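You operate a simulated robot arm through the tools that you are given. There is no shell and no other tool. Be economical: measure what you need, move in short steps, check, and stop when the job is done.

You run a simulated robot arm. Do the job below in one go: nothing can be reset, and whatever is moved stays where it is left.

TASK
Pack the eggs with the blue and the green stripe.
Fine: one egg a cell; the third egg stays where it is; the lid ends shut.

It is judged by the outcome, as a careful person would: the job done as asked, and still so three seconds after it is handed in. It fails if anything else is knocked over, pushed out of place, dropped, spilled or broken. A push-on lid holds only when it is set on centred and level and pressed home; a screw cap is set on level and turned clockwise until tight.

THE ROBOT
A 7-joint arm with a two-finger parallel gripper, fixed in place. Base frame: the origin is at the foot of the arm, x ahead of it, y to its left, z up. Lengths are in m, angles in rad, forces in N, time in s.
With the tool pointing down near the work surface it reaches from about 0.24 to 0.68 m from the base axis. Its first joint turns from -1.152 to 1.152 rad. Payload 2.4 kg.
The tool frame sits at the grasp point between the pads (the TCP): z along the fingers, y along the line on which they close. The tips reach 0.03 m beyond it. Largest opening 0.094 m; finger width 0.028, thickness 0.01; the body of the gripper, 0.05 by 0.096 m, starts 0.055 m behind the TCP.
Orientation is that of the tool frame in the base frame, as [roll, pitch, yaw] about the fixed x, y, z axes, in that order (R = Rz(yaw) Ry(pitch) Rx(roll)). With the fingers straight down and closing along the base's y, the tool's x points along the base's -x, its y along +y and its z along -z.

THE INTERFACE
- The arm moves only by the tool nudge_tool. Its argument "series" is a list of rows, each an object (a shift or turn left out is 0, a gripper value left out holds the last) with "slide": the shift along the tool's x, y, z in m, a list of three; "delta_rot": the turn, a rotation vector about the tool's x, y, z in rad, a list of three; "claw": the opening, from 0 (shut) to 1 (fully open). In form: [{"slide": [tx, ty, tz], "delta_rot": [rx, ry, rz], "claw": claw}, ...]. A call has 1 to 8 rows; each row shifts and turns the commanded pose from where the row before left it, along the tool's axes as they then stand. Rows are played at 5 a second. More than 0.05 m and 0.15 rad between two rows, or a gripper value outside its range, and nothing of the call is played. A pose out of reach is approached as far as the arm can. The call stops where the force on the tool passes 90 N (or 10 N more than at its start, if that is more) or the arm is blocked; 0.2 s more then pass. Each finger travels about 0.153 m/s and halts on what it meets, pressing with about 20 N; the grip force reading is that of the motor and also rises with nothing between the fingers. The clock runs only during rows and for 0.2 s after the last one: add rows that do not move to give the fingers time. It gives the time, the measured TCP pose, the force on the tool (base axes), the opening and the grip force at its end, in the units of the frame above (readings bear some noise), and new pictures: "show" is both (left out), scene, wrist or none.
- Cameras (640 x 400 px; columns grow to the right, rows downward): "scene" is fixed at [0.0351, 0.4676, 1.4643]; the picture's right is [-0.80, -0.61, 0.00], its down [-0.23, 0.31, -0.92] and it looks along [0.56, -0.73, -0.39] (base axes); focal length 345 px, centre (320, 200). "wrist" rides on the gripper at [-0.037, 0, -0.058] in the tool frame; the picture's right is [0.00, -1.00, 0.00], its down [0.97, 0.00, -0.24] and it looks along [0.24, 0.00, 0.97] (tool axes); focal length 218 px, centre (320, 200). There is no depth. A picture from a camera that has moved, and an enlarged one, comes with that camera's place and axes in the base frame and with its lens.
- enlarge(camera, box): a new picture of the part [left, top, right, bottom] of that camera's present view, enlarged. No time passes.
- close_job(): hands the job in; it is judged then, once.

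Work in short steps. Places have to be worked out from the pictures, the camera data and where the tool is seen: move nearer, look again, correct. Check each grasp and each placing, and mend what went wrong. You have 120 turns and 150 pictures in all, those below and enlarged ones among them. Open the gripper and draw the arm clear of the work before you hand the job in, unless the task says otherwise; then end with one line.

The tools are called after "Request:" as name(argument=value, ...) on one line, values as JSON. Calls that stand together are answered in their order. nudge_tool: Moves the arm, as the interface text tells. Its arguments: {"type":"object","properties":{"series":{"type":"array","items":{"type":"object","properties":{"slide":{"type":"array","items":{"type":"number"}},"delta_rot":{"type":"array","items":{"type":"number"}},"claw":{"type":"number"}}}},"show":{"type":"string","enum":["both","scene","wrist","none"]}},"required":["series"]} The other tools are called the same way: enlarge (camera, box) takes an enlarged picture of a part of a camera's view; close_job () hands the job in.

At the start:

```text
time_s: 0.0
tcp_pos: [0.333, 0.003, 1.2715]
tcp_rot: [-3.141, 0.001, -3.142]
wrist_force: [-0.1, 0.2, 0.0]
gripper_width: 0.0938
grip_force: 0.1
```

scene: 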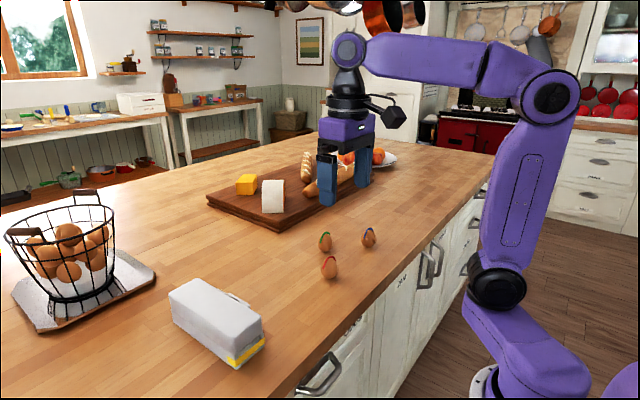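
wrist: 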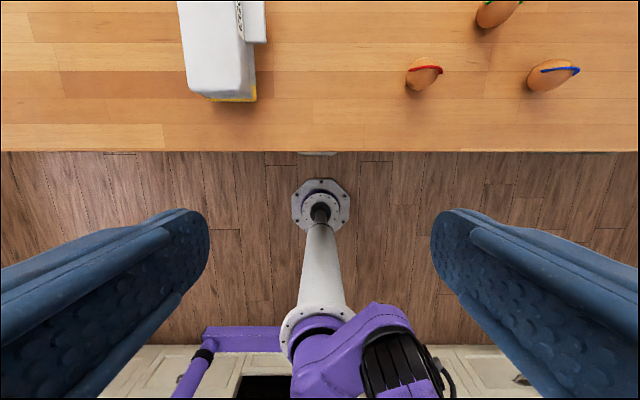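

I'll look closely at the carton and the eggs first.

Request:
enlarge(camera="scene", box=[150, 260, 290, 380])

Request:
enlarge(camera="scene", box=[290, 210, 410, 290])

Request:
enlarge(camera="wrist", box=[160, 0, 320, 110])

```text
3.33 times, centred on (220, 320) of scene
camera zoom: at [0.0351, 0.4676, 1.4643], right [-0.8, -0.61, 0.0], down [-0.23, 0.31, -0.92], along [0.56, -0.73, -0.39], focal length 1150 px, centre (653, -200)
```

zoom: 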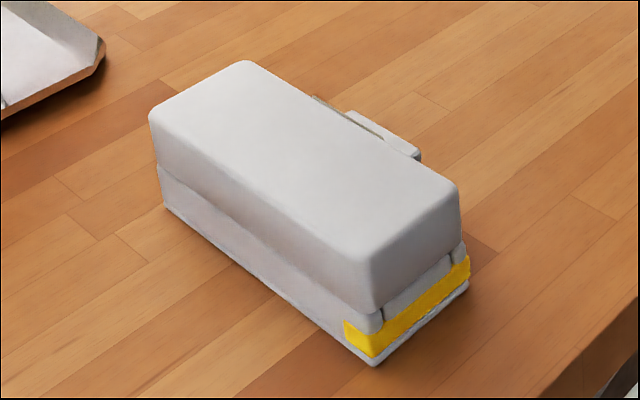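

```text
5.00 times, centred on (350, 250) of scene
camera zoom: at [0.0351, 0.4676, 1.4643], right [-0.8, -0.61, 0.0], down [-0.23, 0.31, -0.92], along [0.56, -0.73, -0.39], focal length 1726 px, centre (170, -50)
```

zoom: 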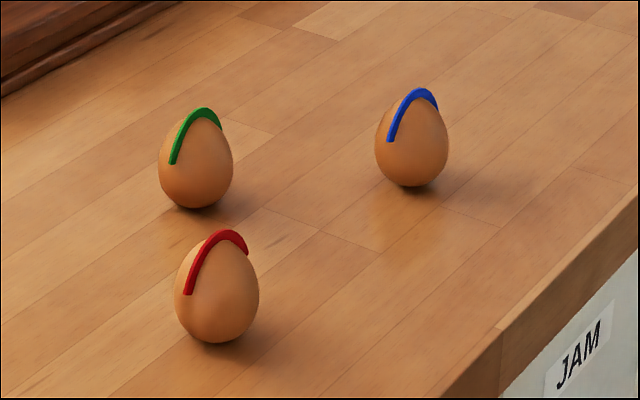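

```text
3.64 times, centred on (240, 55) of wrist
camera zoom: at [0.3706, 0.0033, 1.3283], right [0.0, -1.0, 0.0], down [-0.97, 0.0, 0.24], along [-0.24, 0.0, -0.97], focal length 794 px, centre (611, 727)
```

zoom: 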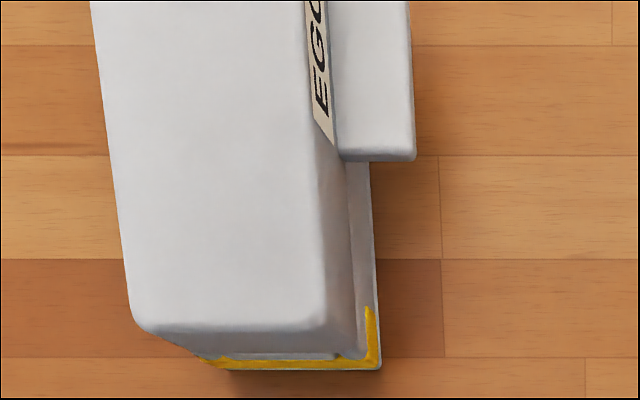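

The carton seems to span x 0.45–0.66, y 0.115–0.19, with a tab on the -y side (hinge presumably at +y). I'll move the arm for a closer view.

Request:
nudge_tool(series=[{"slide": [-0.045, 0, 0]}, {"slide": [-0.045, 0, 0]}, {"slide": [-0.045, 0, 0]}, {"slide": [-0.045, 0, 0.02]}, {"slide": [0, 0, 0.03]}, {}])

```text
time_s: 1.4
tcp_pos: [0.513, 0.0032, 1.2212]
tcp_rot: [3.141, -0.002, -3.141]
wrist_force: [0.6, 0.7, 0.3]
gripper_width: 0.0941
grip_force: 0.1
camera wrist: at [0.5518, 0.0025, 1.2794], right [0.0, -1.0, 0.0], down [-0.97, 0.0, 0.24], along [-0.24, 0.0, -0.97], focal length 218 px, centre (320, 200)
```

scene: 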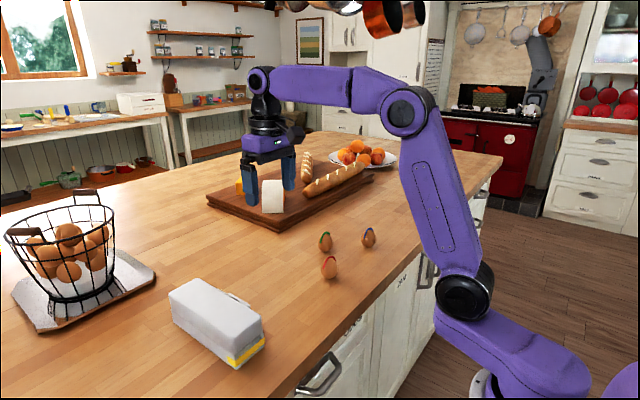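
wrist: 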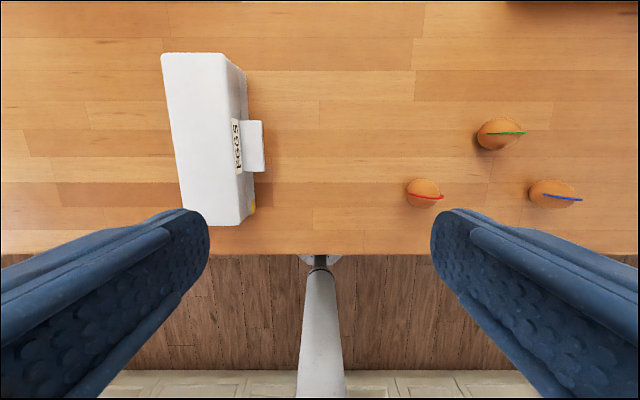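

I need the tab's height and form, so I'll move to the -y side and tilt the camera toward the carton.

Request:
nudge_tool(series=[{"slide": [-0.03, -0.04, 0], "delta_rot": [-0.14, 0, 0]}, {"slide": [0, -0.04, 0], "delta_rot": [-0.14, 0, 0]}, {"slide": [0, -0.03, 0], "delta_rot": [-0.14, 0, 0]}, {"slide": [0, -0.02, 0.02], "delta_rot": [-0.14, 0, 0]}, {"slide": [0, 0, 0.02], "delta_rot": [-0.14, 0, 0]}, {"slide": [0, 0, 0.02], "delta_rot": [-0.1, 0, 0]}, {}])

```text
time_s: 3.0
tcp_pos: [0.546, -0.0928, 1.1473]
tcp_rot: [2.339, 0.0, 3.141]
wrist_force: [0.1, 0.0, 0.2]
gripper_width: 0.0939
grip_force: 0.0
camera wrist: at [0.5824, -0.1343, 1.1873], right [0.0, -0.7, -0.72], down [-0.97, -0.17, 0.17], along [-0.24, 0.7, -0.68], focal length 218 px, centre (320, 200)
```

scene: 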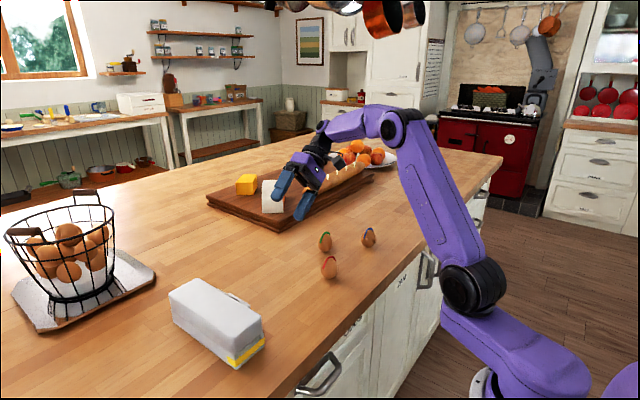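
wrist: 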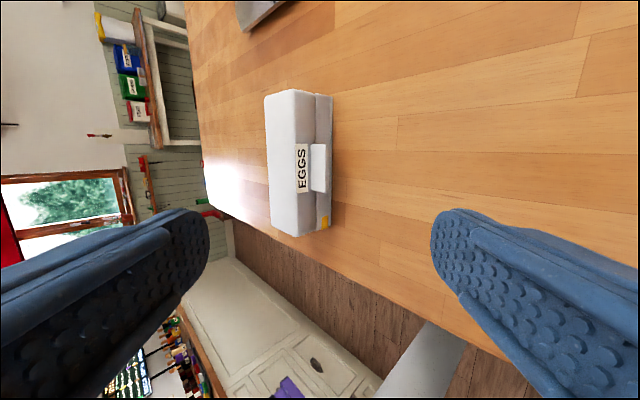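

Request:
enlarge(camera="wrist", box=[230, 80, 390, 240])

```text
2.50 times, centred on (310, 160) of wrist
camera zoom: at [0.5824, -0.1343, 1.1873], right [0.0, -0.7, -0.72], down [-0.97, -0.17, 0.17], along [-0.24, 0.7, -0.68], focal length 546 px, centre (345, 300)
```

zoom: 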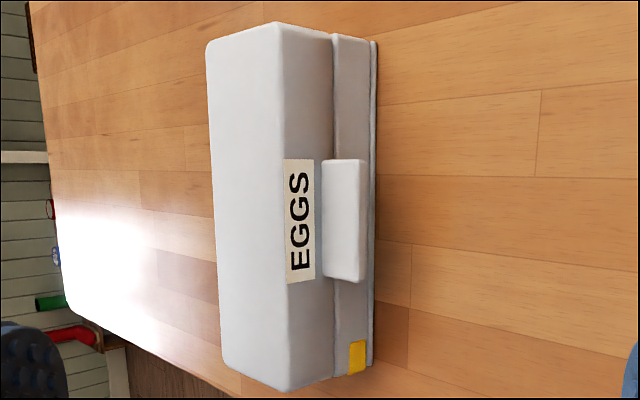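

Tab: x 0.517–0.585, y 0.086–0.115, z ≈0.955; the lid is hinged at +y. I'll grip the tab by its ends (fingers closing along x), so I level the tool and yaw it 90°.

Request:
nudge_tool(series=[{"delta_rot": [0.14, 0, 0]}, {"delta_rot": [0.14, 0, 0]}, {"delta_rot": [0.14, 0, 0]}, {"delta_rot": [0.14, 0, 0]}, {"delta_rot": [0.14, 0, 0]}, {"delta_rot": [0.1, 0, 0]}, {"delta_rot": [0, 0, 0.145]}, {"delta_rot": [0, 0, 0.145]}], show="none")

Request:
nudge_tool(series=[{"delta_rot": [0, 0, 0.145]}, {"delta_rot": [0, 0, 0.145]}, {"delta_rot": [0, 0, 0.145]}, {"delta_rot": [0, 0, 0.145]}, {"delta_rot": [0, 0, 0.145]}, {"delta_rot": [0, 0, 0.145]}, {"delta_rot": [0, 0, 0.145]}, {"delta_rot": [0, 0, 0.145]}], show="none")

Request:
nudge_tool(series=[{"delta_rot": [0, 0, 0.121]}, {"slide": [0.045, 0, 0]}, {"slide": [0.045, 0, 0]}, {"slide": [0.045, 0, 0]}, {}])

```text
time_s: 4.8
tcp_pos: [0.5433, -0.0919, 1.148]
tcp_rot: [3.141, 0.0, 2.849]
wrist_force: [0.9, -0.3, 0.3]
gripper_width: 0.094
grip_force: 0.1
```

```text
time_s: 6.6
tcp_pos: [0.543, -0.0896, 1.1479]
tcp_rot: [3.142, -0.002, 1.689]
wrist_force: [-0.4, 0.4, -0.3]
gripper_width: 0.0938
grip_force: 0.1
```

```text
time_s: 7.8
tcp_pos: [0.5418, 0.0455, 1.1496]
tcp_rot: [-3.141, 0.0, 1.57]
wrist_force: [-0.1, 0.3, -0.6]
gripper_width: 0.0942
grip_force: 0.0
camera wrist: at [0.5428, 0.0084, 1.2072], right [-1.0, 0.0, 0.0], down [0.0, 0.97, 0.24], along [0.0, 0.24, -0.97], focal length 218 px, centre (320, 200)
```

scene: 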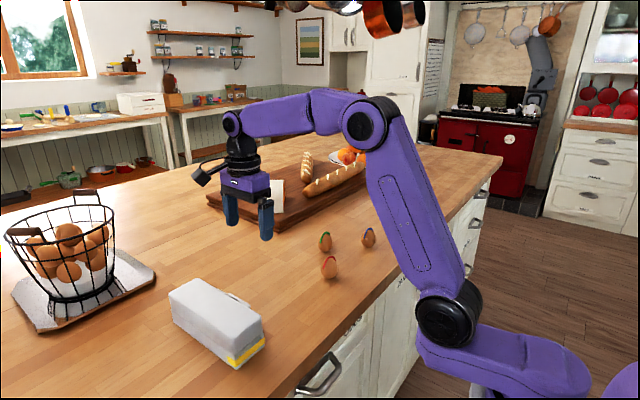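
wrist: 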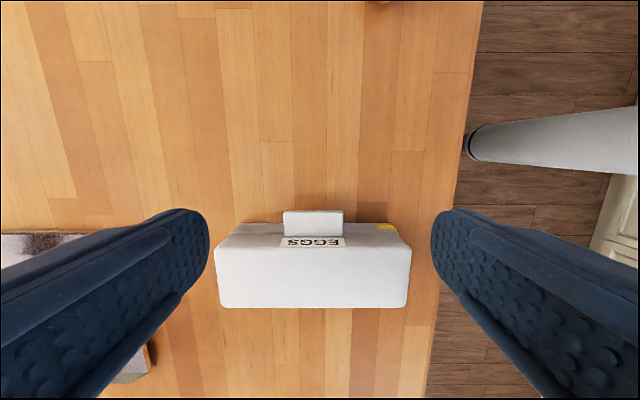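

Tab measured at x 0.515–0.586, outer edge y≈0.083. I'll go to (0.5505, 0.09) and descend partway to check.

Request:
nudge_tool(series=[{"slide": [0.0425, 0.0087, 0]}, {"slide": [0, 0, 0.045]}, {"slide": [0, 0, 0.045]}, {"slide": [0, 0, 0.035]}, {}])

```text
time_s: 9.0
tcp_pos: [0.5557, 0.087, 1.0219]
tcp_rot: [3.141, 0.001, 1.57]
wrist_force: [-0.3, 0.1, 0.1]
gripper_width: 0.0942
grip_force: 0.0
camera wrist: at [0.5557, 0.0503, 1.0804], right [-1.0, 0.0, 0.0], down [0.0, 0.97, 0.24], along [0.0, 0.24, -0.97], focal length 218 px, centre (320, 200)
```

scene: 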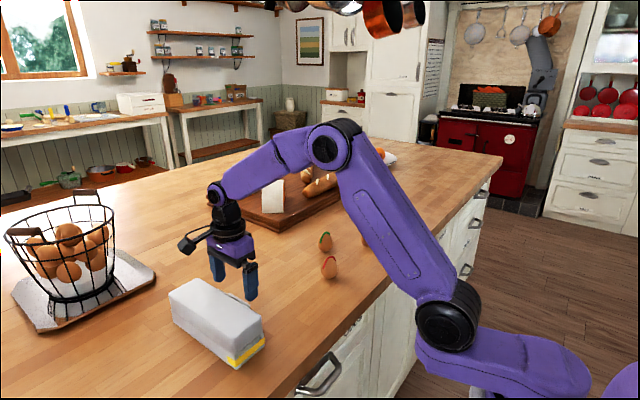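
wrist: 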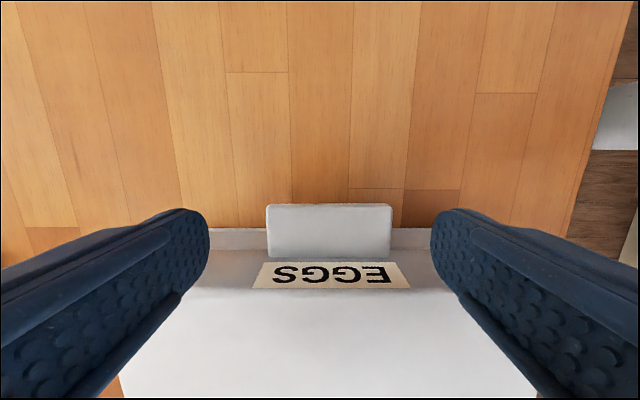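

Tab centre x≈0.5505, y 0.083–0.117; I shift -5 mm in x, descend to z≈0.958 and close.

Request:
nudge_tool(series=[{"slide": [0.001, -0.005, 0]}, {"slide": [0, 0, 0.034]}, {"slide": [0, 0, 0.03]}, {}])

```text
time_s: 10.0
tcp_pos: [0.5487, 0.0867, 0.9603]
tcp_rot: [-3.14, -0.001, 1.571]
wrist_force: [0.1, 0.5, -0.4]
gripper_width: 0.094
grip_force: 0.1
camera wrist: at [0.549, 0.049, 1.0182], right [-1.0, 0.0, 0.0], down [0.0, 0.97, 0.24], along [0.0, 0.24, -0.97], focal length 218 px, centre (320, 200)
```

scene: 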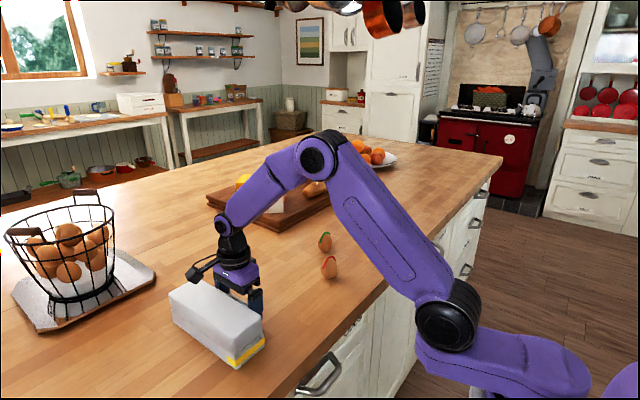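
wrist: 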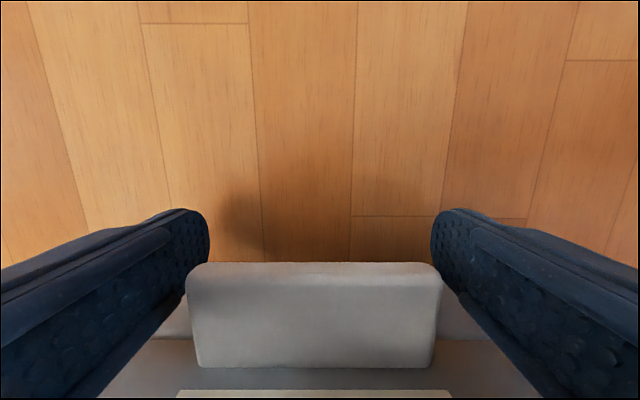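

Aligned, with the tab between the pads. Closing.

Request:
nudge_tool(series=[{"claw": 0.8}, {"claw": 0.72}, {"claw": 0.6}, {}], show="wrist")

```text
time_s: 11.0
tcp_pos: [0.5488, 0.0859, 0.9606]
tcp_rot: [3.141, 0.0, 1.57]
wrist_force: [1.7, -0.4, 0.7]
gripper_width: 0.0739
grip_force: 20.1
camera wrist: at [0.5491, 0.0489, 1.0185], right [-1.0, 0.0, 0.0], down [0.0, 0.97, 0.24], along [0.0, 0.24, -0.97], focal length 218 px, centre (320, 200)
```

wrist: 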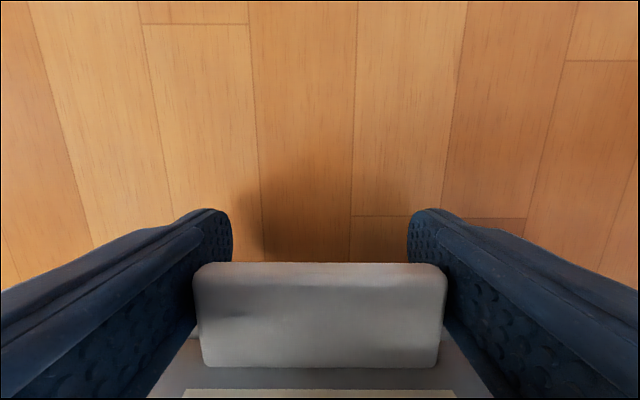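

Gripped at 74 mm. I'll lift along an arc about the rear hinge (y≈0.19), turning the tool at half the lid's rate.

Request:
nudge_tool(series=[{"slide": [0.0007, 0, -0.012], "delta_rot": [0, -0.06, 0]}, {"slide": [0.0015, 0, -0.0119], "delta_rot": [0, -0.06, 0]}, {"slide": [0.0021, 0, -0.0117], "delta_rot": [0, -0.06, 0]}, {"slide": [0.0028, 0, -0.0117], "delta_rot": [0, -0.06, 0]}, {}])

```text
time_s: 12.2
tcp_pos: [0.5465, 0.0977, 1.0049]
tcp_rot: [-3.141, 0.242, 1.571]
wrist_force: [0.7, -0.7, -2.1]
gripper_width: 0.0739
grip_force: 19.8
camera wrist: at [0.5477, 0.0754, 1.0699], right [-1.0, 0.0, 0.0], down [0.0, 1.0, 0.0], along [0.0, 0.0, -1.0], focal length 218 px, centre (320, 200)
```

scene: 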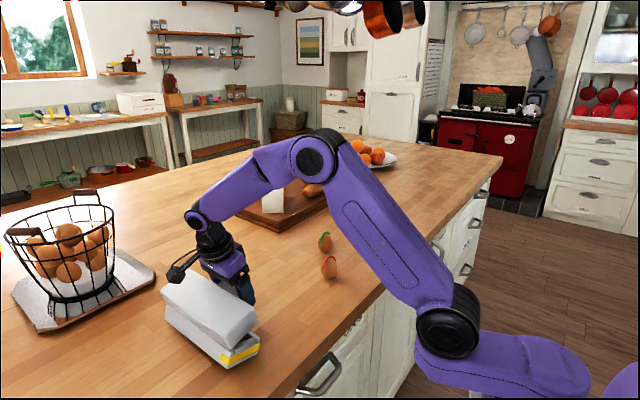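
wrist: 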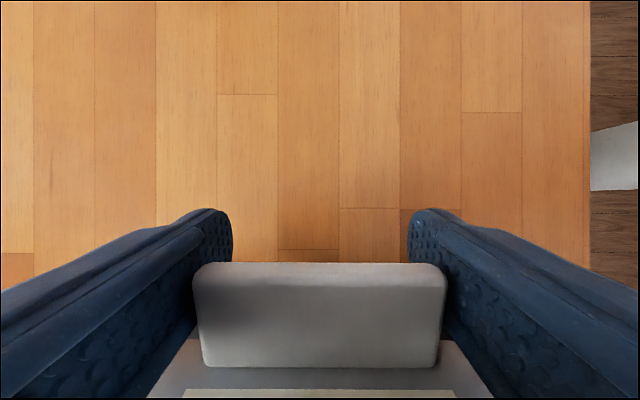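

Request:
enlarge(camera="scene", box=[150, 260, 290, 380])

```text
3.33 times, centred on (220, 320) of scene
camera zoom: at [0.0351, 0.4676, 1.4642], right [-0.8, -0.61, 0.0], down [-0.23, 0.31, -0.92], along [0.56, -0.73, -0.39], focal length 1150 px, centre (653, -200)
```

zoom: 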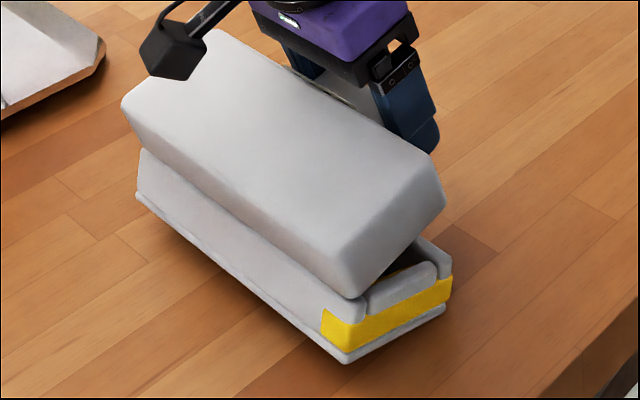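

The tab did not pivot in the grip, so the base's rear edge was lifted a bit. I'll rotate the tool another -0.24 in place, so the lid's rear comes down and the base lies flat again.

Request:
nudge_tool(series=[{"delta_rot": [0, -0.08, 0]}, {"delta_rot": [0, -0.08, 0]}, {"delta_rot": [0, -0.06, 0]}, {}], show="none")

Request:
enlarge(camera="scene", box=[150, 260, 290, 380])

```text
time_s: 13.2
tcp_pos: [0.5478, 0.0991, 1.006]
tcp_rot: [3.14, 0.461, 1.571]
wrist_force: [-1.6, 1.5, 5.9]
gripper_width: 0.0738
grip_force: 20.5
```

```text
3.33 times, centred on (220, 320) of scene
camera zoom: at [0.035, 0.4676, 1.4643], right [-0.8, -0.61, 0.0], down [-0.23, 0.31, -0.92], along [0.56, -0.73, -0.39], focal length 1150 px, centre (653, -200)
```

zoom: 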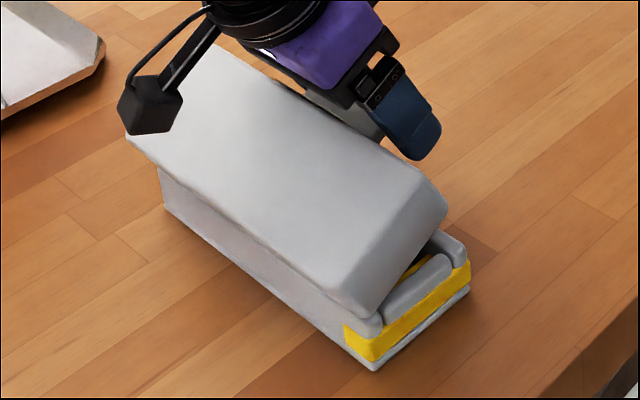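

The base is flat again at its old place and the lid is open ~0.46 rad. Now I continue rigidly about the hinge, watching the force.

Request:
nudge_tool(series=[{"slide": [0.0014, 0, -0.0125], "delta_rot": [0, -0.12, 0]}, {"slide": [0.0014, 0, -0.0125], "delta_rot": [0, -0.12, 0]}, {"slide": [0.0014, 0, -0.0125], "delta_rot": [0, -0.12, 0]}, {}])

Request:
enlarge(camera="scene", box=[150, 260, 290, 380])

```text
time_s: 14.2
tcp_pos: [0.5473, 0.1231, 1.0331]
tcp_rot: [3.14, 0.821, 1.569]
wrist_force: [1.5, -1.0, 2.9]
gripper_width: 0.0735
grip_force: 20.5
camera wrist: at [0.5481, 0.1391, 1.0993], right [-1.0, 0.0, 0.0], down [0.0, 0.84, -0.55], along [0.0, -0.55, -0.84], focal length 218 px, centre (320, 200)
```

scene: 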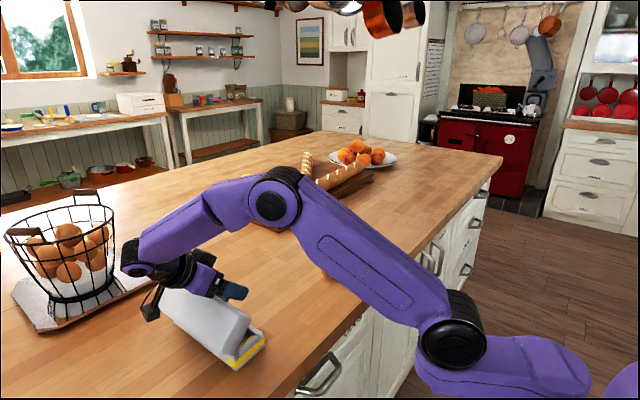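
wrist: 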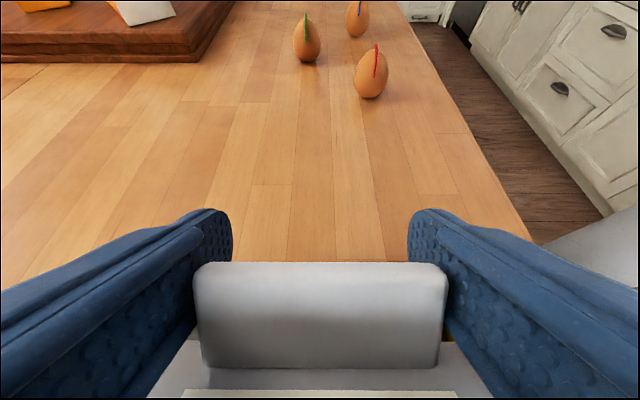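

```text
3.33 times, centred on (220, 320) of scene
camera zoom: at [0.0351, 0.4675, 1.4643], right [-0.8, -0.61, 0.0], down [-0.23, 0.31, -0.92], along [0.56, -0.73, -0.39], focal length 1150 px, centre (653, -200)
```

zoom: 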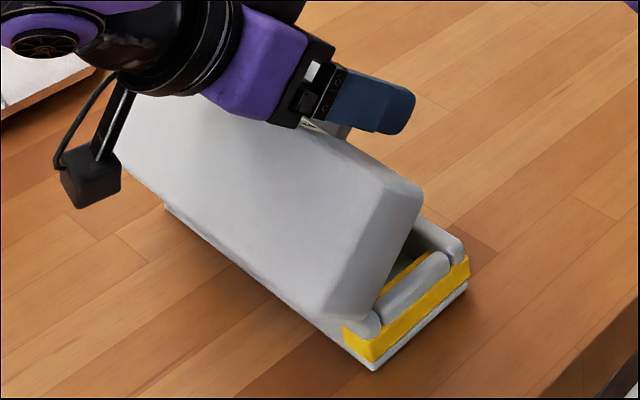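

Smooth, with the base flat. Continuing.

Request:
nudge_tool(series=[{"slide": [0.0014, 0, -0.0125], "delta_rot": [0, -0.12, 0]}, {"slide": [0.0014, 0, -0.0125], "delta_rot": [0, -0.12, 0]}, {"slide": [0.0014, 0, -0.0125], "delta_rot": [0, -0.12, 0]}, {}], show="scene")

Request:
enlarge(camera="scene", box=[110, 220, 290, 380])

```text
time_s: 15.2
tcp_pos: [0.5477, 0.1551, 1.0529]
tcp_rot: [-3.14, 1.182, 1.572]
wrist_force: [-0.1, -1.5, 0.6]
gripper_width: 0.0739
grip_force: 20.2
```

scene: 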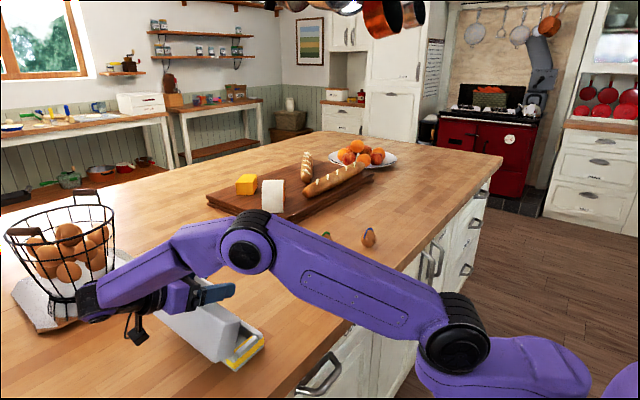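

```text
2.50 times, centred on (200, 300) of scene
camera zoom: at [0.0351, 0.4676, 1.4643], right [-0.8, -0.61, 0.0], down [-0.23, 0.31, -0.92], along [0.56, -0.73, -0.39], focal length 863 px, centre (620, -50)
```

zoom: 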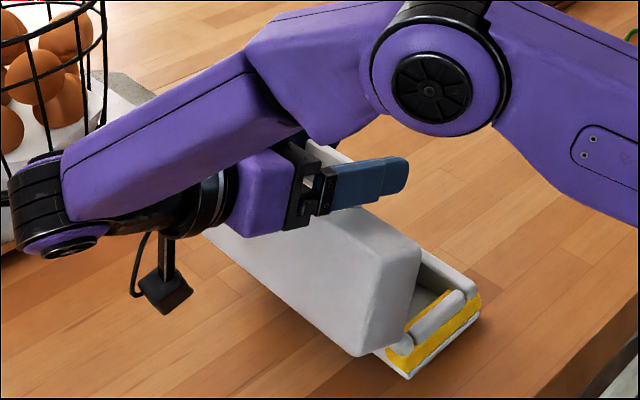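

Going on another 0.36 rad to about 88°; the gripper's side box should remain ~3 cm above the table.

Request:
nudge_tool(series=[{"slide": [0.0014, 0, -0.0125], "delta_rot": [0, -0.12, 0]}, {"slide": [0.0014, 0, -0.0125], "delta_rot": [0, -0.12, 0]}, {"slide": [0.0014, 0, -0.0125], "delta_rot": [0, -0.12, 0]}, {}], show="none")

Request:
enlarge(camera="scene", box=[70, 220, 290, 390])

```text
time_s: 16.2
tcp_pos: [0.5245, 0.1777, 1.061]
tcp_rot: [-3.101, 1.54, 1.612]
wrist_force: [-0.5, 0.9, -0.9]
gripper_width: 0.0739
grip_force: 20.4
out of reach, approached as far as the arm can: row 3
```

```text
2.35 times, centred on (180, 305) of scene
camera zoom: at [0.0351, 0.4676, 1.4642], right [-0.8, -0.61, 0.0], down [-0.23, 0.31, -0.92], along [0.56, -0.73, -0.39], focal length 812 px, centre (649, -47)
```

zoom: 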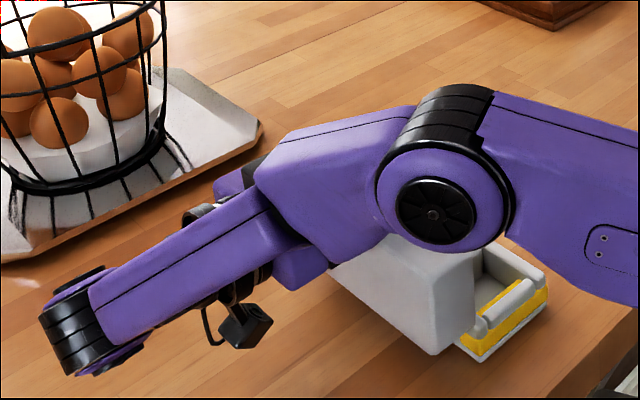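

The last row was out of reach and dragged the carton ~2 cm toward the base. I'll reverse that row; the lid's centre of mass is already past the hinge so it should rest open.

Request:
nudge_tool(series=[{"slide": [0, 0, 0.0125], "delta_rot": [0, 0.12, 0]}, {}, {}], show="scene")

Request:
enlarge(camera="scene", box=[70, 220, 290, 390])

```text
time_s: 17.0
tcp_pos: [0.5245, 0.1651, 1.0606]
tcp_rot: [-3.138, 1.421, 1.572]
wrist_force: [-0.1, -0.7, -1.7]
gripper_width: 0.0738
grip_force: 20.0
```

scene: 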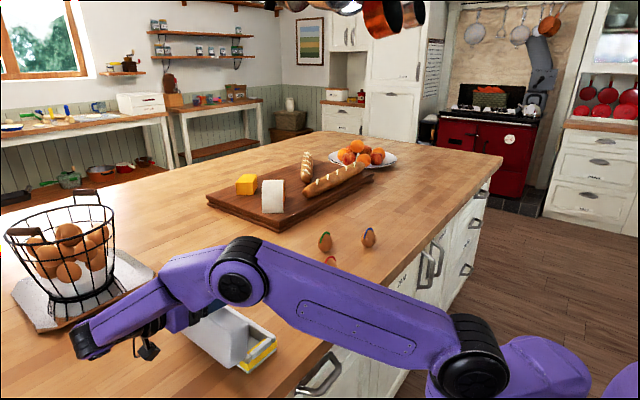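

```text
2.35 times, centred on (180, 305) of scene
camera zoom: at [0.0352, 0.4676, 1.4642], right [-0.8, -0.61, 0.0], down [-0.23, 0.31, -0.92], along [0.56, -0.73, -0.39], focal length 812 px, centre (649, -47)
```

zoom: 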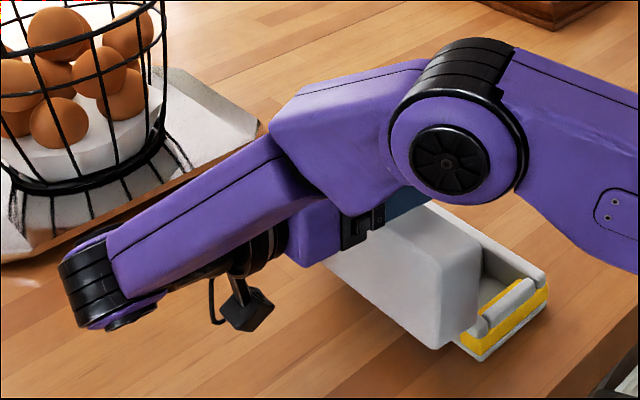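

I slide the carton back (+x 23 mm, +y 12 mm) while still holding the tab.

Request:
nudge_tool(series=[{"slide": [0, 0.012, 0]}, {"slide": [0, 0.011, 0]}, {"slide": [0.0008, 0, -0.005]}, {}], show="none")

Request:
enlarge(camera="scene", box=[70, 220, 290, 390])

```text
time_s: 18.0
tcp_pos: [0.5484, 0.1694, 1.06]
tcp_rot: [3.139, 1.421, 1.57]
wrist_force: [0.3, -0.7, -0.9]
gripper_width: 0.0739
grip_force: 20.8
```

```text
2.35 times, centred on (180, 305) of scene
camera zoom: at [0.0352, 0.4676, 1.4643], right [-0.8, -0.61, 0.0], down [-0.23, 0.31, -0.92], along [0.56, -0.73, -0.39], focal length 812 px, centre (649, -47)
```

zoom: 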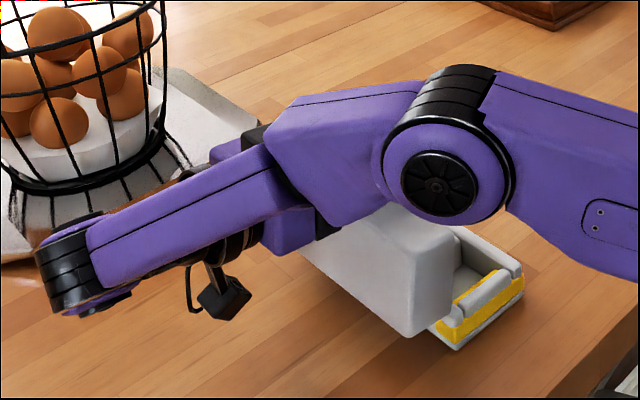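

Carton is back in place (near corner ≈0.448, 0.184). Releasing the tab; the lid should lean back onto the gripper palm.

Request:
nudge_tool(series=[{"claw": 0.85}, {"claw": 1.0}, {}])

Request:
enlarge(camera="scene", box=[70, 220, 290, 390])

```text
time_s: 18.8
tcp_pos: [0.5476, 0.1697, 1.061]
tcp_rot: [-3.141, 1.421, 1.571]
wrist_force: [-0.6, -0.7, 0.6]
gripper_width: 0.094
grip_force: 0.1
camera wrist: at [0.5484, 0.2214, 1.105], right [-1.0, 0.0, 0.0], down [0.0, 0.38, -0.92], along [0.0, -0.92, -0.38], focal length 218 px, centre (320, 200)
```

scene: 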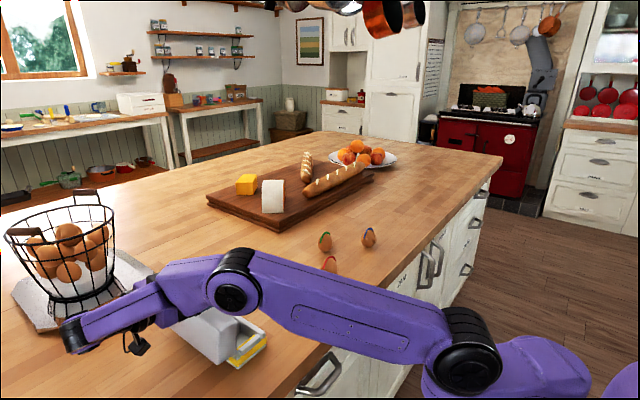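
wrist: 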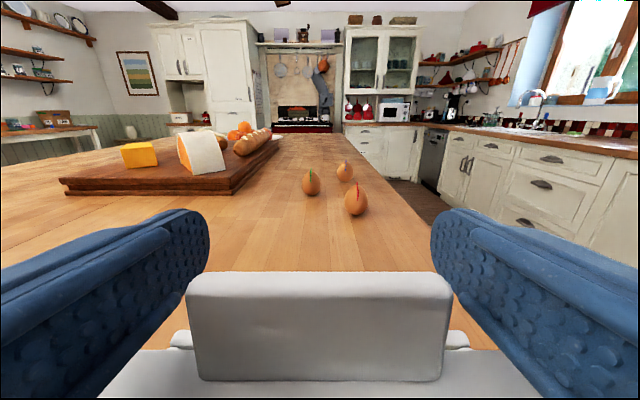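

```text
2.35 times, centred on (180, 305) of scene
camera zoom: at [0.0351, 0.4676, 1.4643], right [-0.8, -0.61, 0.0], down [-0.23, 0.31, -0.92], along [0.56, -0.73, -0.39], focal length 812 px, centre (649, -47)
```

zoom: 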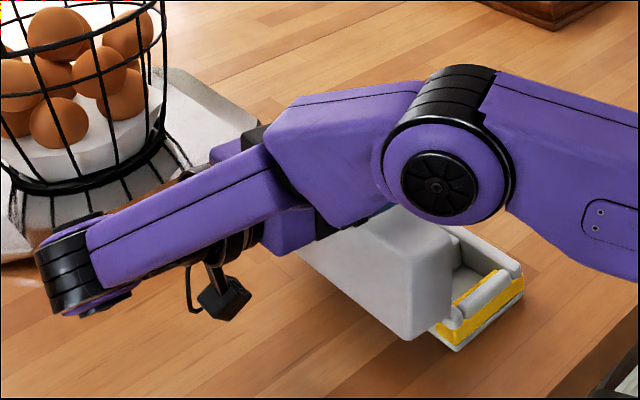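

I back off slightly along the tool axis to see whether the lid leans back further or has reached its stop.

Request:
nudge_tool(series=[{"slide": [0, 0, -0.007]}, {"slide": [0, 0, -0.008]}, {}], show="wrist")

```text
time_s: 19.6
tcp_pos: [0.5486, 0.1856, 1.0619]
tcp_rot: [-3.141, 1.421, 1.571]
wrist_force: [0.6, -0.2, 0.1]
gripper_width: 0.094
grip_force: 0.0
camera wrist: at [0.5483, 0.2366, 1.1076], right [-1.0, 0.0, 0.0], down [0.0, 0.38, -0.92], along [0.0, -0.92, -0.38], focal length 218 px, centre (320, 200)
```

wrist: 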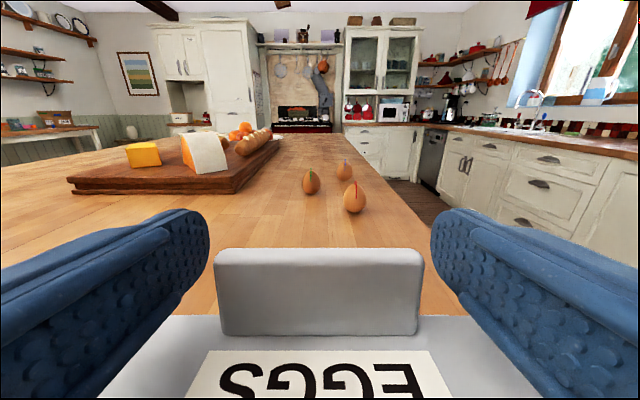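

The lid stands on its own. Now I raise the gripper straight up off the tab.

Request:
nudge_tool(series=[{"slide": [-0.03, 0, 0]}, {"slide": [-0.04, 0, 0]}, {"slide": [-0.045, 0, 0]}, {"slide": [-0.045, 0, 0]}, {}])

Request:
enlarge(camera="scene", box=[70, 220, 290, 390])

```text
time_s: 20.8
tcp_pos: [0.5476, 0.1592, 1.2183]
tcp_rot: [-3.14, 1.422, 1.574]
wrist_force: [0.0, 0.0, -0.4]
gripper_width: 0.094
grip_force: 0.0
camera wrist: at [0.5481, 0.2102, 1.2631], right [-1.0, 0.0, 0.0], down [0.0, 0.38, -0.92], along [0.0, -0.92, -0.38], focal length 218 px, centre (320, 200)
```

scene: 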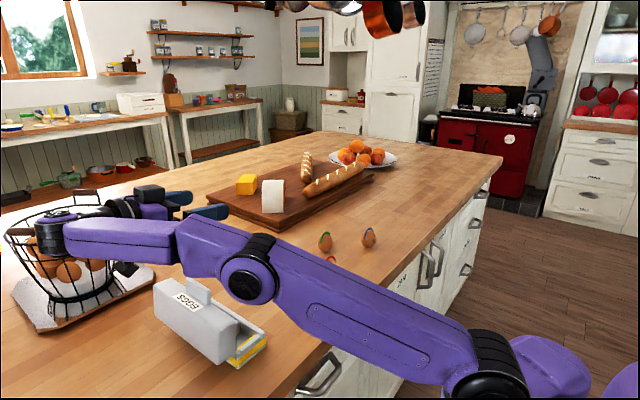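
wrist: 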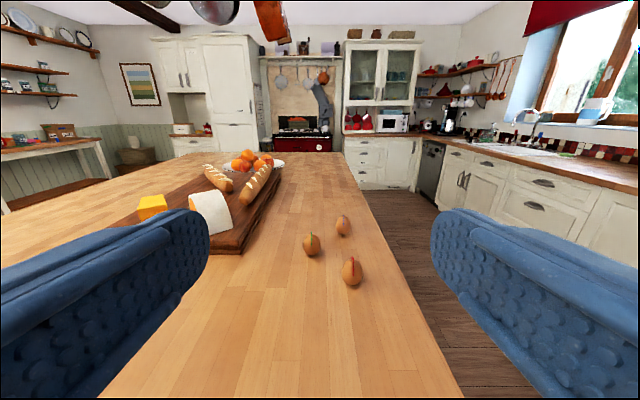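

```text
2.35 times, centred on (180, 305) of scene
camera zoom: at [0.0351, 0.4676, 1.4643], right [-0.8, -0.61, 0.0], down [-0.23, 0.31, -0.92], along [0.56, -0.73, -0.39], focal length 812 px, centre (649, -47)
```

zoom: 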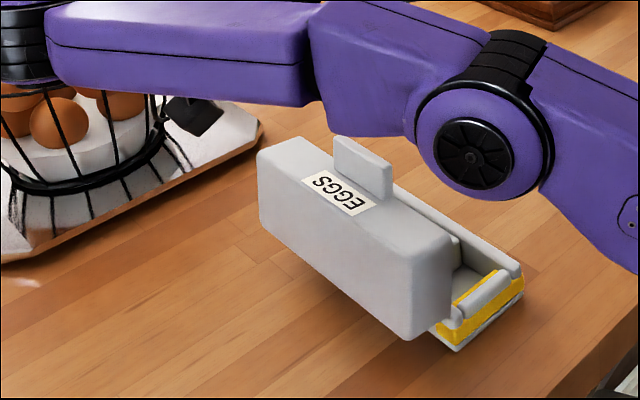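

The lid stands open at ~95° and the base is flat. I return the tool to vertical.

Request:
nudge_tool(series=[{"delta_rot": [0, 0.145, 0]}, {"delta_rot": [0, 0.145, 0]}, {"delta_rot": [0, 0.145, 0]}, {"delta_rot": [0, 0.145, 0]}, {"delta_rot": [0, 0.145, 0]}, {"delta_rot": [0, 0.145, 0]}, {"delta_rot": [0, 0.145, 0]}, {"delta_rot": [0, 0.145, 0]}], show="none")

Request:
nudge_tool(series=[{"delta_rot": [0, 0.13, 0]}, {"delta_rot": [0, 0.131, 0]}, {"slide": [-0.04, 0, 0]}, {"slide": [-0.04, 0, 0]}, {"slide": [-0.02, 0, 0]}, {}])

Request:
enlarge(camera="wrist", box=[200, 180, 440, 330])

```text
time_s: 22.6
tcp_pos: [0.5493, 0.1617, 1.222]
tcp_rot: [3.14, 0.257, 1.571]
wrist_force: [-0.1, 0.2, -0.4]
gripper_width: 0.094
grip_force: 0.1
```

```text
time_s: 24.0
tcp_pos: [0.5464, 0.0592, 1.2193]
tcp_rot: [-3.14, 0.0, 1.57]
wrist_force: [-0.3, -0.3, 0.2]
gripper_width: 0.0937
grip_force: 0.1
camera wrist: at [0.5467, 0.0224, 1.2773], right [-1.0, 0.0, 0.0], down [0.0, 0.97, 0.24], along [0.0, 0.24, -0.97], focal length 218 px, centre (320, 200)
```

scene: 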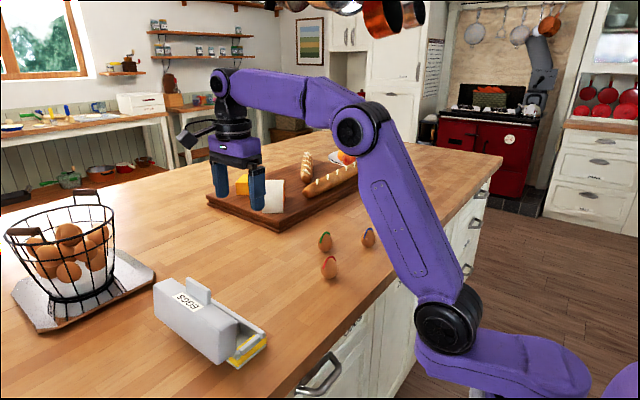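
wrist: 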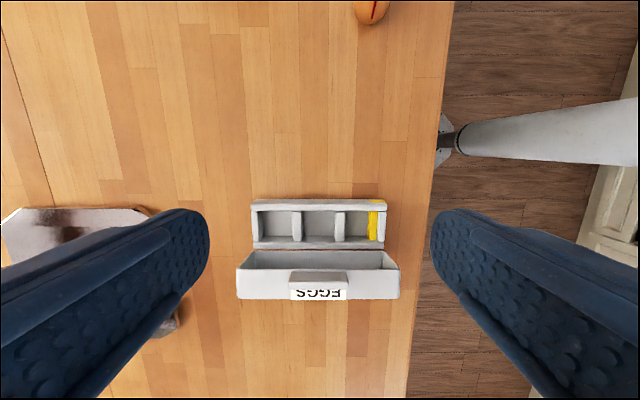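

```text
2.67 times, centred on (320, 255) of wrist
camera zoom: at [0.5467, 0.0224, 1.2773], right [-1.0, 0.0, 0.0], down [0.0, 0.97, 0.24], along [0.0, 0.24, -0.97], focal length 582 px, centre (320, 53)
```

zoom: 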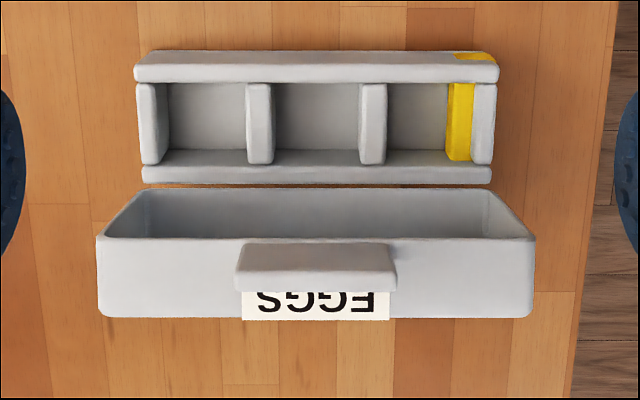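

The base has three empty cells (x≈0.615, 0.549, 0.483; y≈0.145). I want a closer look at divider height before picking, so I descend a bit.

Request:
nudge_tool(series=[{"slide": [-0.03, 0, 0.04]}, {"slide": [0, 0, 0.04]}, {"slide": [0, 0, 0.04]}, {}], show="none")

Request:
enlarge(camera="wrist", box=[180, 170, 460, 350])

Request:
enlarge(camera="scene", box=[210, 300, 290, 380])

```text
time_s: 25.0
tcp_pos: [0.5491, 0.0275, 1.0998]
tcp_rot: [3.141, -0.001, 1.571]
wrist_force: [0.3, 0.2, -0.9]
gripper_width: 0.0939
grip_force: 0.1
```

```text
2.22 times, centred on (320, 260) of wrist
camera zoom: at [0.5505, -0.0092, 1.1581], right [-1.0, 0.0, 0.0], down [0.0, 0.97, 0.24], along [0.0, 0.24, -0.97], focal length 485 px, centre (320, 67)
```

zoom: 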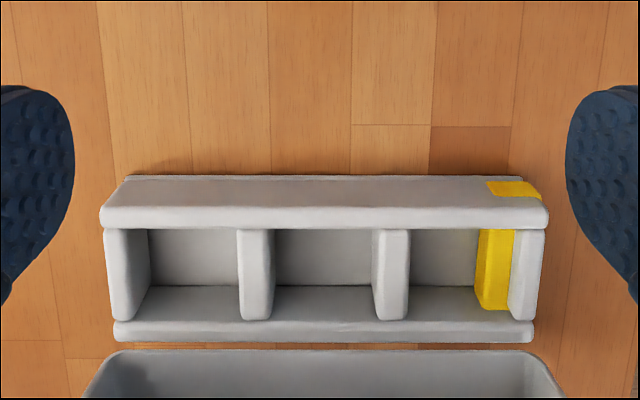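

```text
5.00 times, centred on (250, 340) of scene
camera zoom: at [0.0351, 0.4676, 1.4643], right [-0.8, -0.61, 0.0], down [-0.23, 0.31, -0.92], along [0.56, -0.73, -0.39], focal length 1726 px, centre (670, -500)
```

zoom: 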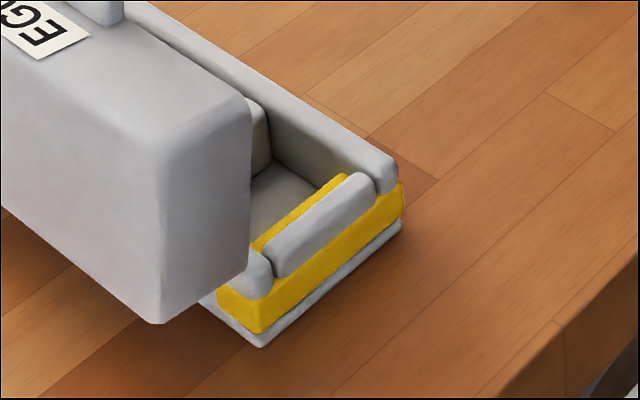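

The dividers stand about rim high (z≈0.955); cells ~50 mm wide, carton centre x≈0.549. Now over to the eggs.

Request:
nudge_tool(series=[{"slide": [-0.05, 0, 0]}, {"slide": [-0.05, 0, 0]}, {"slide": [-0.05, 0, 0]}, {"slide": [-0.05, 0, 0]}, {"slide": [-0.05, 0, 0]}, {"slide": [-0.05, 0, 0]}, {}], show="wrist")

```text
time_s: 26.6
tcp_pos: [0.5473, -0.2698, 1.1005]
tcp_rot: [3.141, -0.002, 1.57]
wrist_force: [0.1, -0.2, 0.6]
gripper_width: 0.0939
grip_force: 0.1
camera wrist: at [0.5483, -0.3073, 1.1587], right [-1.0, 0.0, 0.0], down [0.0, 0.97, 0.24], along [0.0, 0.24, -0.97], focal length 218 px, centre (320, 200)
```

wrist: 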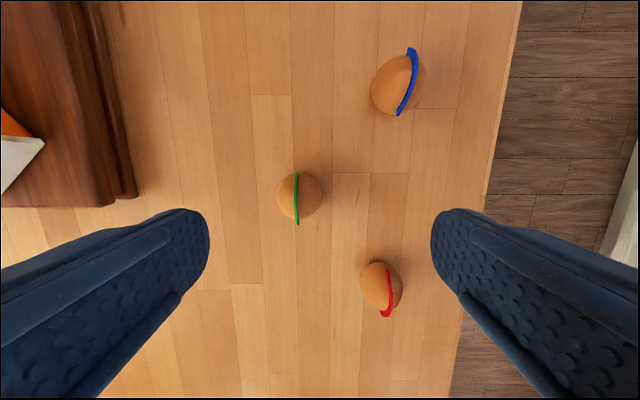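

Green egg at ≈(0.569, -0.259), diameter ≈45 mm, stripe in the y–z plane so closing along x is clear of it. I move above it and go partway down.

Request:
nudge_tool(series=[{"slide": [0.011, 0.021, 0]}, {"slide": [0, 0, 0.04]}, {"slide": [0, 0, 0.035]}, {}, {}], show="wrist")

```text
time_s: 27.8
tcp_pos: [0.5691, -0.259, 1.0272]
tcp_rot: [-3.141, 0.002, 1.571]
wrist_force: [0.3, -0.6, 0.0]
gripper_width: 0.0941
grip_force: 0.1
camera wrist: at [0.5703, -0.2953, 1.0848], right [-1.0, 0.0, 0.0], down [0.0, 0.97, 0.24], along [0.0, 0.24, -0.97], focal length 218 px, centre (320, 200)
```

wrist: 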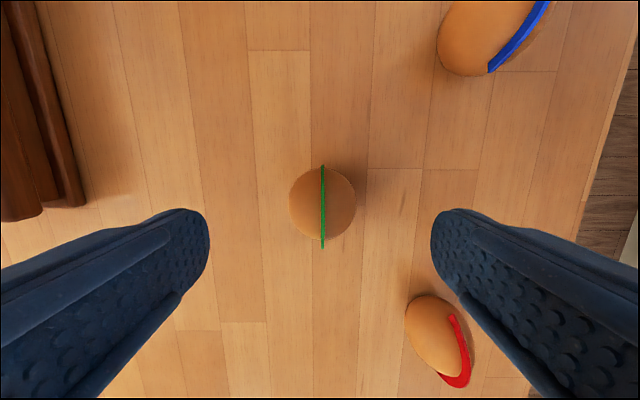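

Centred. Descending to z≈0.973 and closing gently.

Request:
nudge_tool(series=[{"slide": [0.0, 0, 0.03]}, {"slide": [0, 0, 0.024]}, {}], show="none")

Request:
nudge_tool(series=[{"claw": 0.7}, {"claw": 0.55}, {"claw": 0.42}, {}])

```text
time_s: 28.6
tcp_pos: [0.5707, -0.2577, 0.9722]
tcp_rot: [3.141, 0.001, 1.571]
wrist_force: [-0.4, -0.3, 0.0]
gripper_width: 0.0943
grip_force: 0.1
```

```text
time_s: 29.6
tcp_pos: [0.57, -0.2575, 0.9728]
tcp_rot: [-3.141, 0.0, 1.571]
wrist_force: [-0.6, -0.4, 0.1]
gripper_width: 0.0443
grip_force: 20.2
camera wrist: at [0.571, -0.2949, 1.0303], right [-1.0, 0.0, 0.0], down [0.0, 0.97, 0.24], along [0.0, 0.24, -0.97], focal length 218 px, centre (320, 200)
```

scene: 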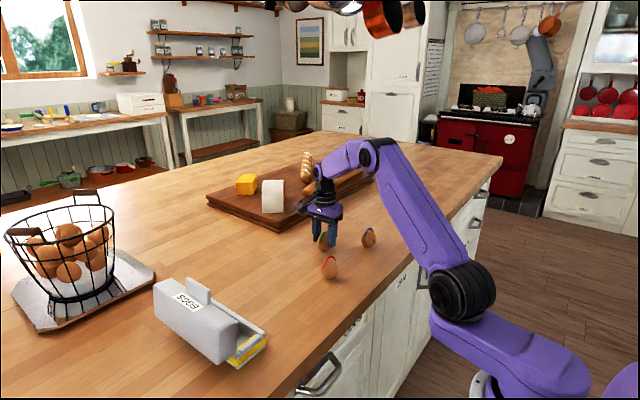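
wrist: 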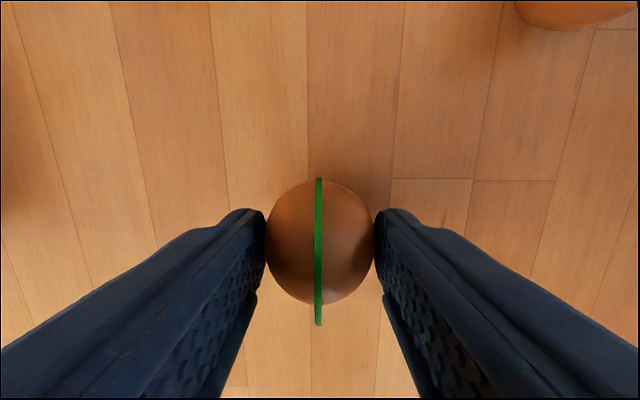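

Green egg held (44 mm). Lifting and checking.

Request:
nudge_tool(series=[{"slide": [0, 0, -0.02]}, {"slide": [0, 0, -0.04]}, {"slide": [0, 0, -0.04]}, {}], show="wrist")

```text
time_s: 30.6
tcp_pos: [0.5719, -0.2576, 1.0733]
tcp_rot: [-3.14, 0.001, 1.572]
wrist_force: [0.1, -0.1, 0.2]
gripper_width: 0.0442
grip_force: 20.1
camera wrist: at [0.572, -0.2946, 1.1313], right [-1.0, 0.0, 0.0], down [0.0, 0.97, 0.24], along [0.0, 0.24, -0.97], focal length 218 px, centre (320, 200)
```

wrist: 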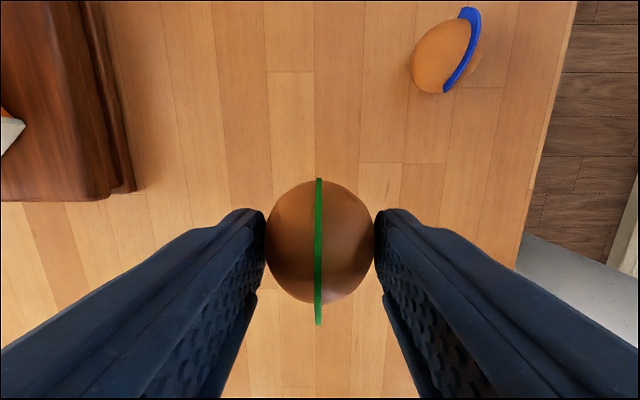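

Held firmly. Carrying it toward the far cell at x≈0.614, y≈0.145.

Request:
nudge_tool(series=[{"slide": [0.045, 0.006, 0]}, {"slide": [0.048, 0.006, 0]}, {"slide": [0.048, 0.006, 0]}, {"slide": [0.048, 0.006, 0]}, {"slide": [0.048, 0.006, 0]}, {"slide": [0.048, 0.006, 0]}, {"slide": [0.048, 0.007, 0]}, {}], show="none")

Request:
nudge_tool(series=[{"slide": [0.03, 0, 0]}, {"slide": [0.02, 0, 0]}, {}, {}])

```text
time_s: 32.4
tcp_pos: [0.615, 0.0742, 1.0719]
tcp_rot: [3.14, 0.0, 1.571]
wrist_force: [-0.4, -1.3, -0.8]
gripper_width: 0.0443
grip_force: 19.9
```

```text
time_s: 33.4
tcp_pos: [0.6153, 0.1265, 1.0722]
tcp_rot: [-3.14, 0.0, 1.57]
wrist_force: [1.3, 0.2, -1.2]
gripper_width: 0.0442
grip_force: 19.8
camera wrist: at [0.6155, 0.0888, 1.1298], right [-1.0, 0.0, 0.0], down [0.0, 0.97, 0.24], along [0.0, 0.24, -0.97], focal length 218 px, centre (320, 200)
```

scene: 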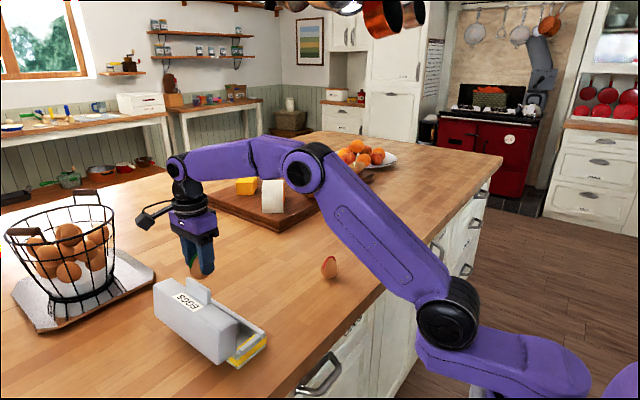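
wrist: 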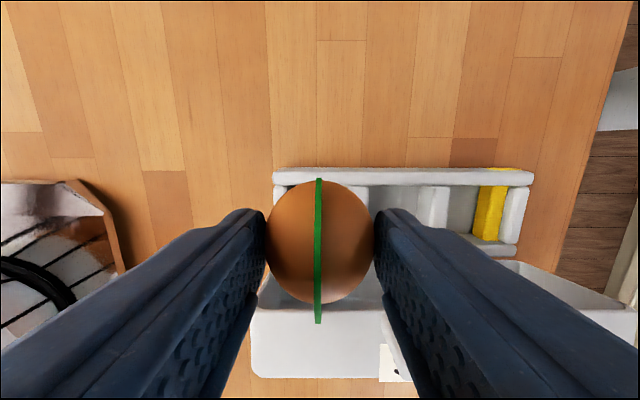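

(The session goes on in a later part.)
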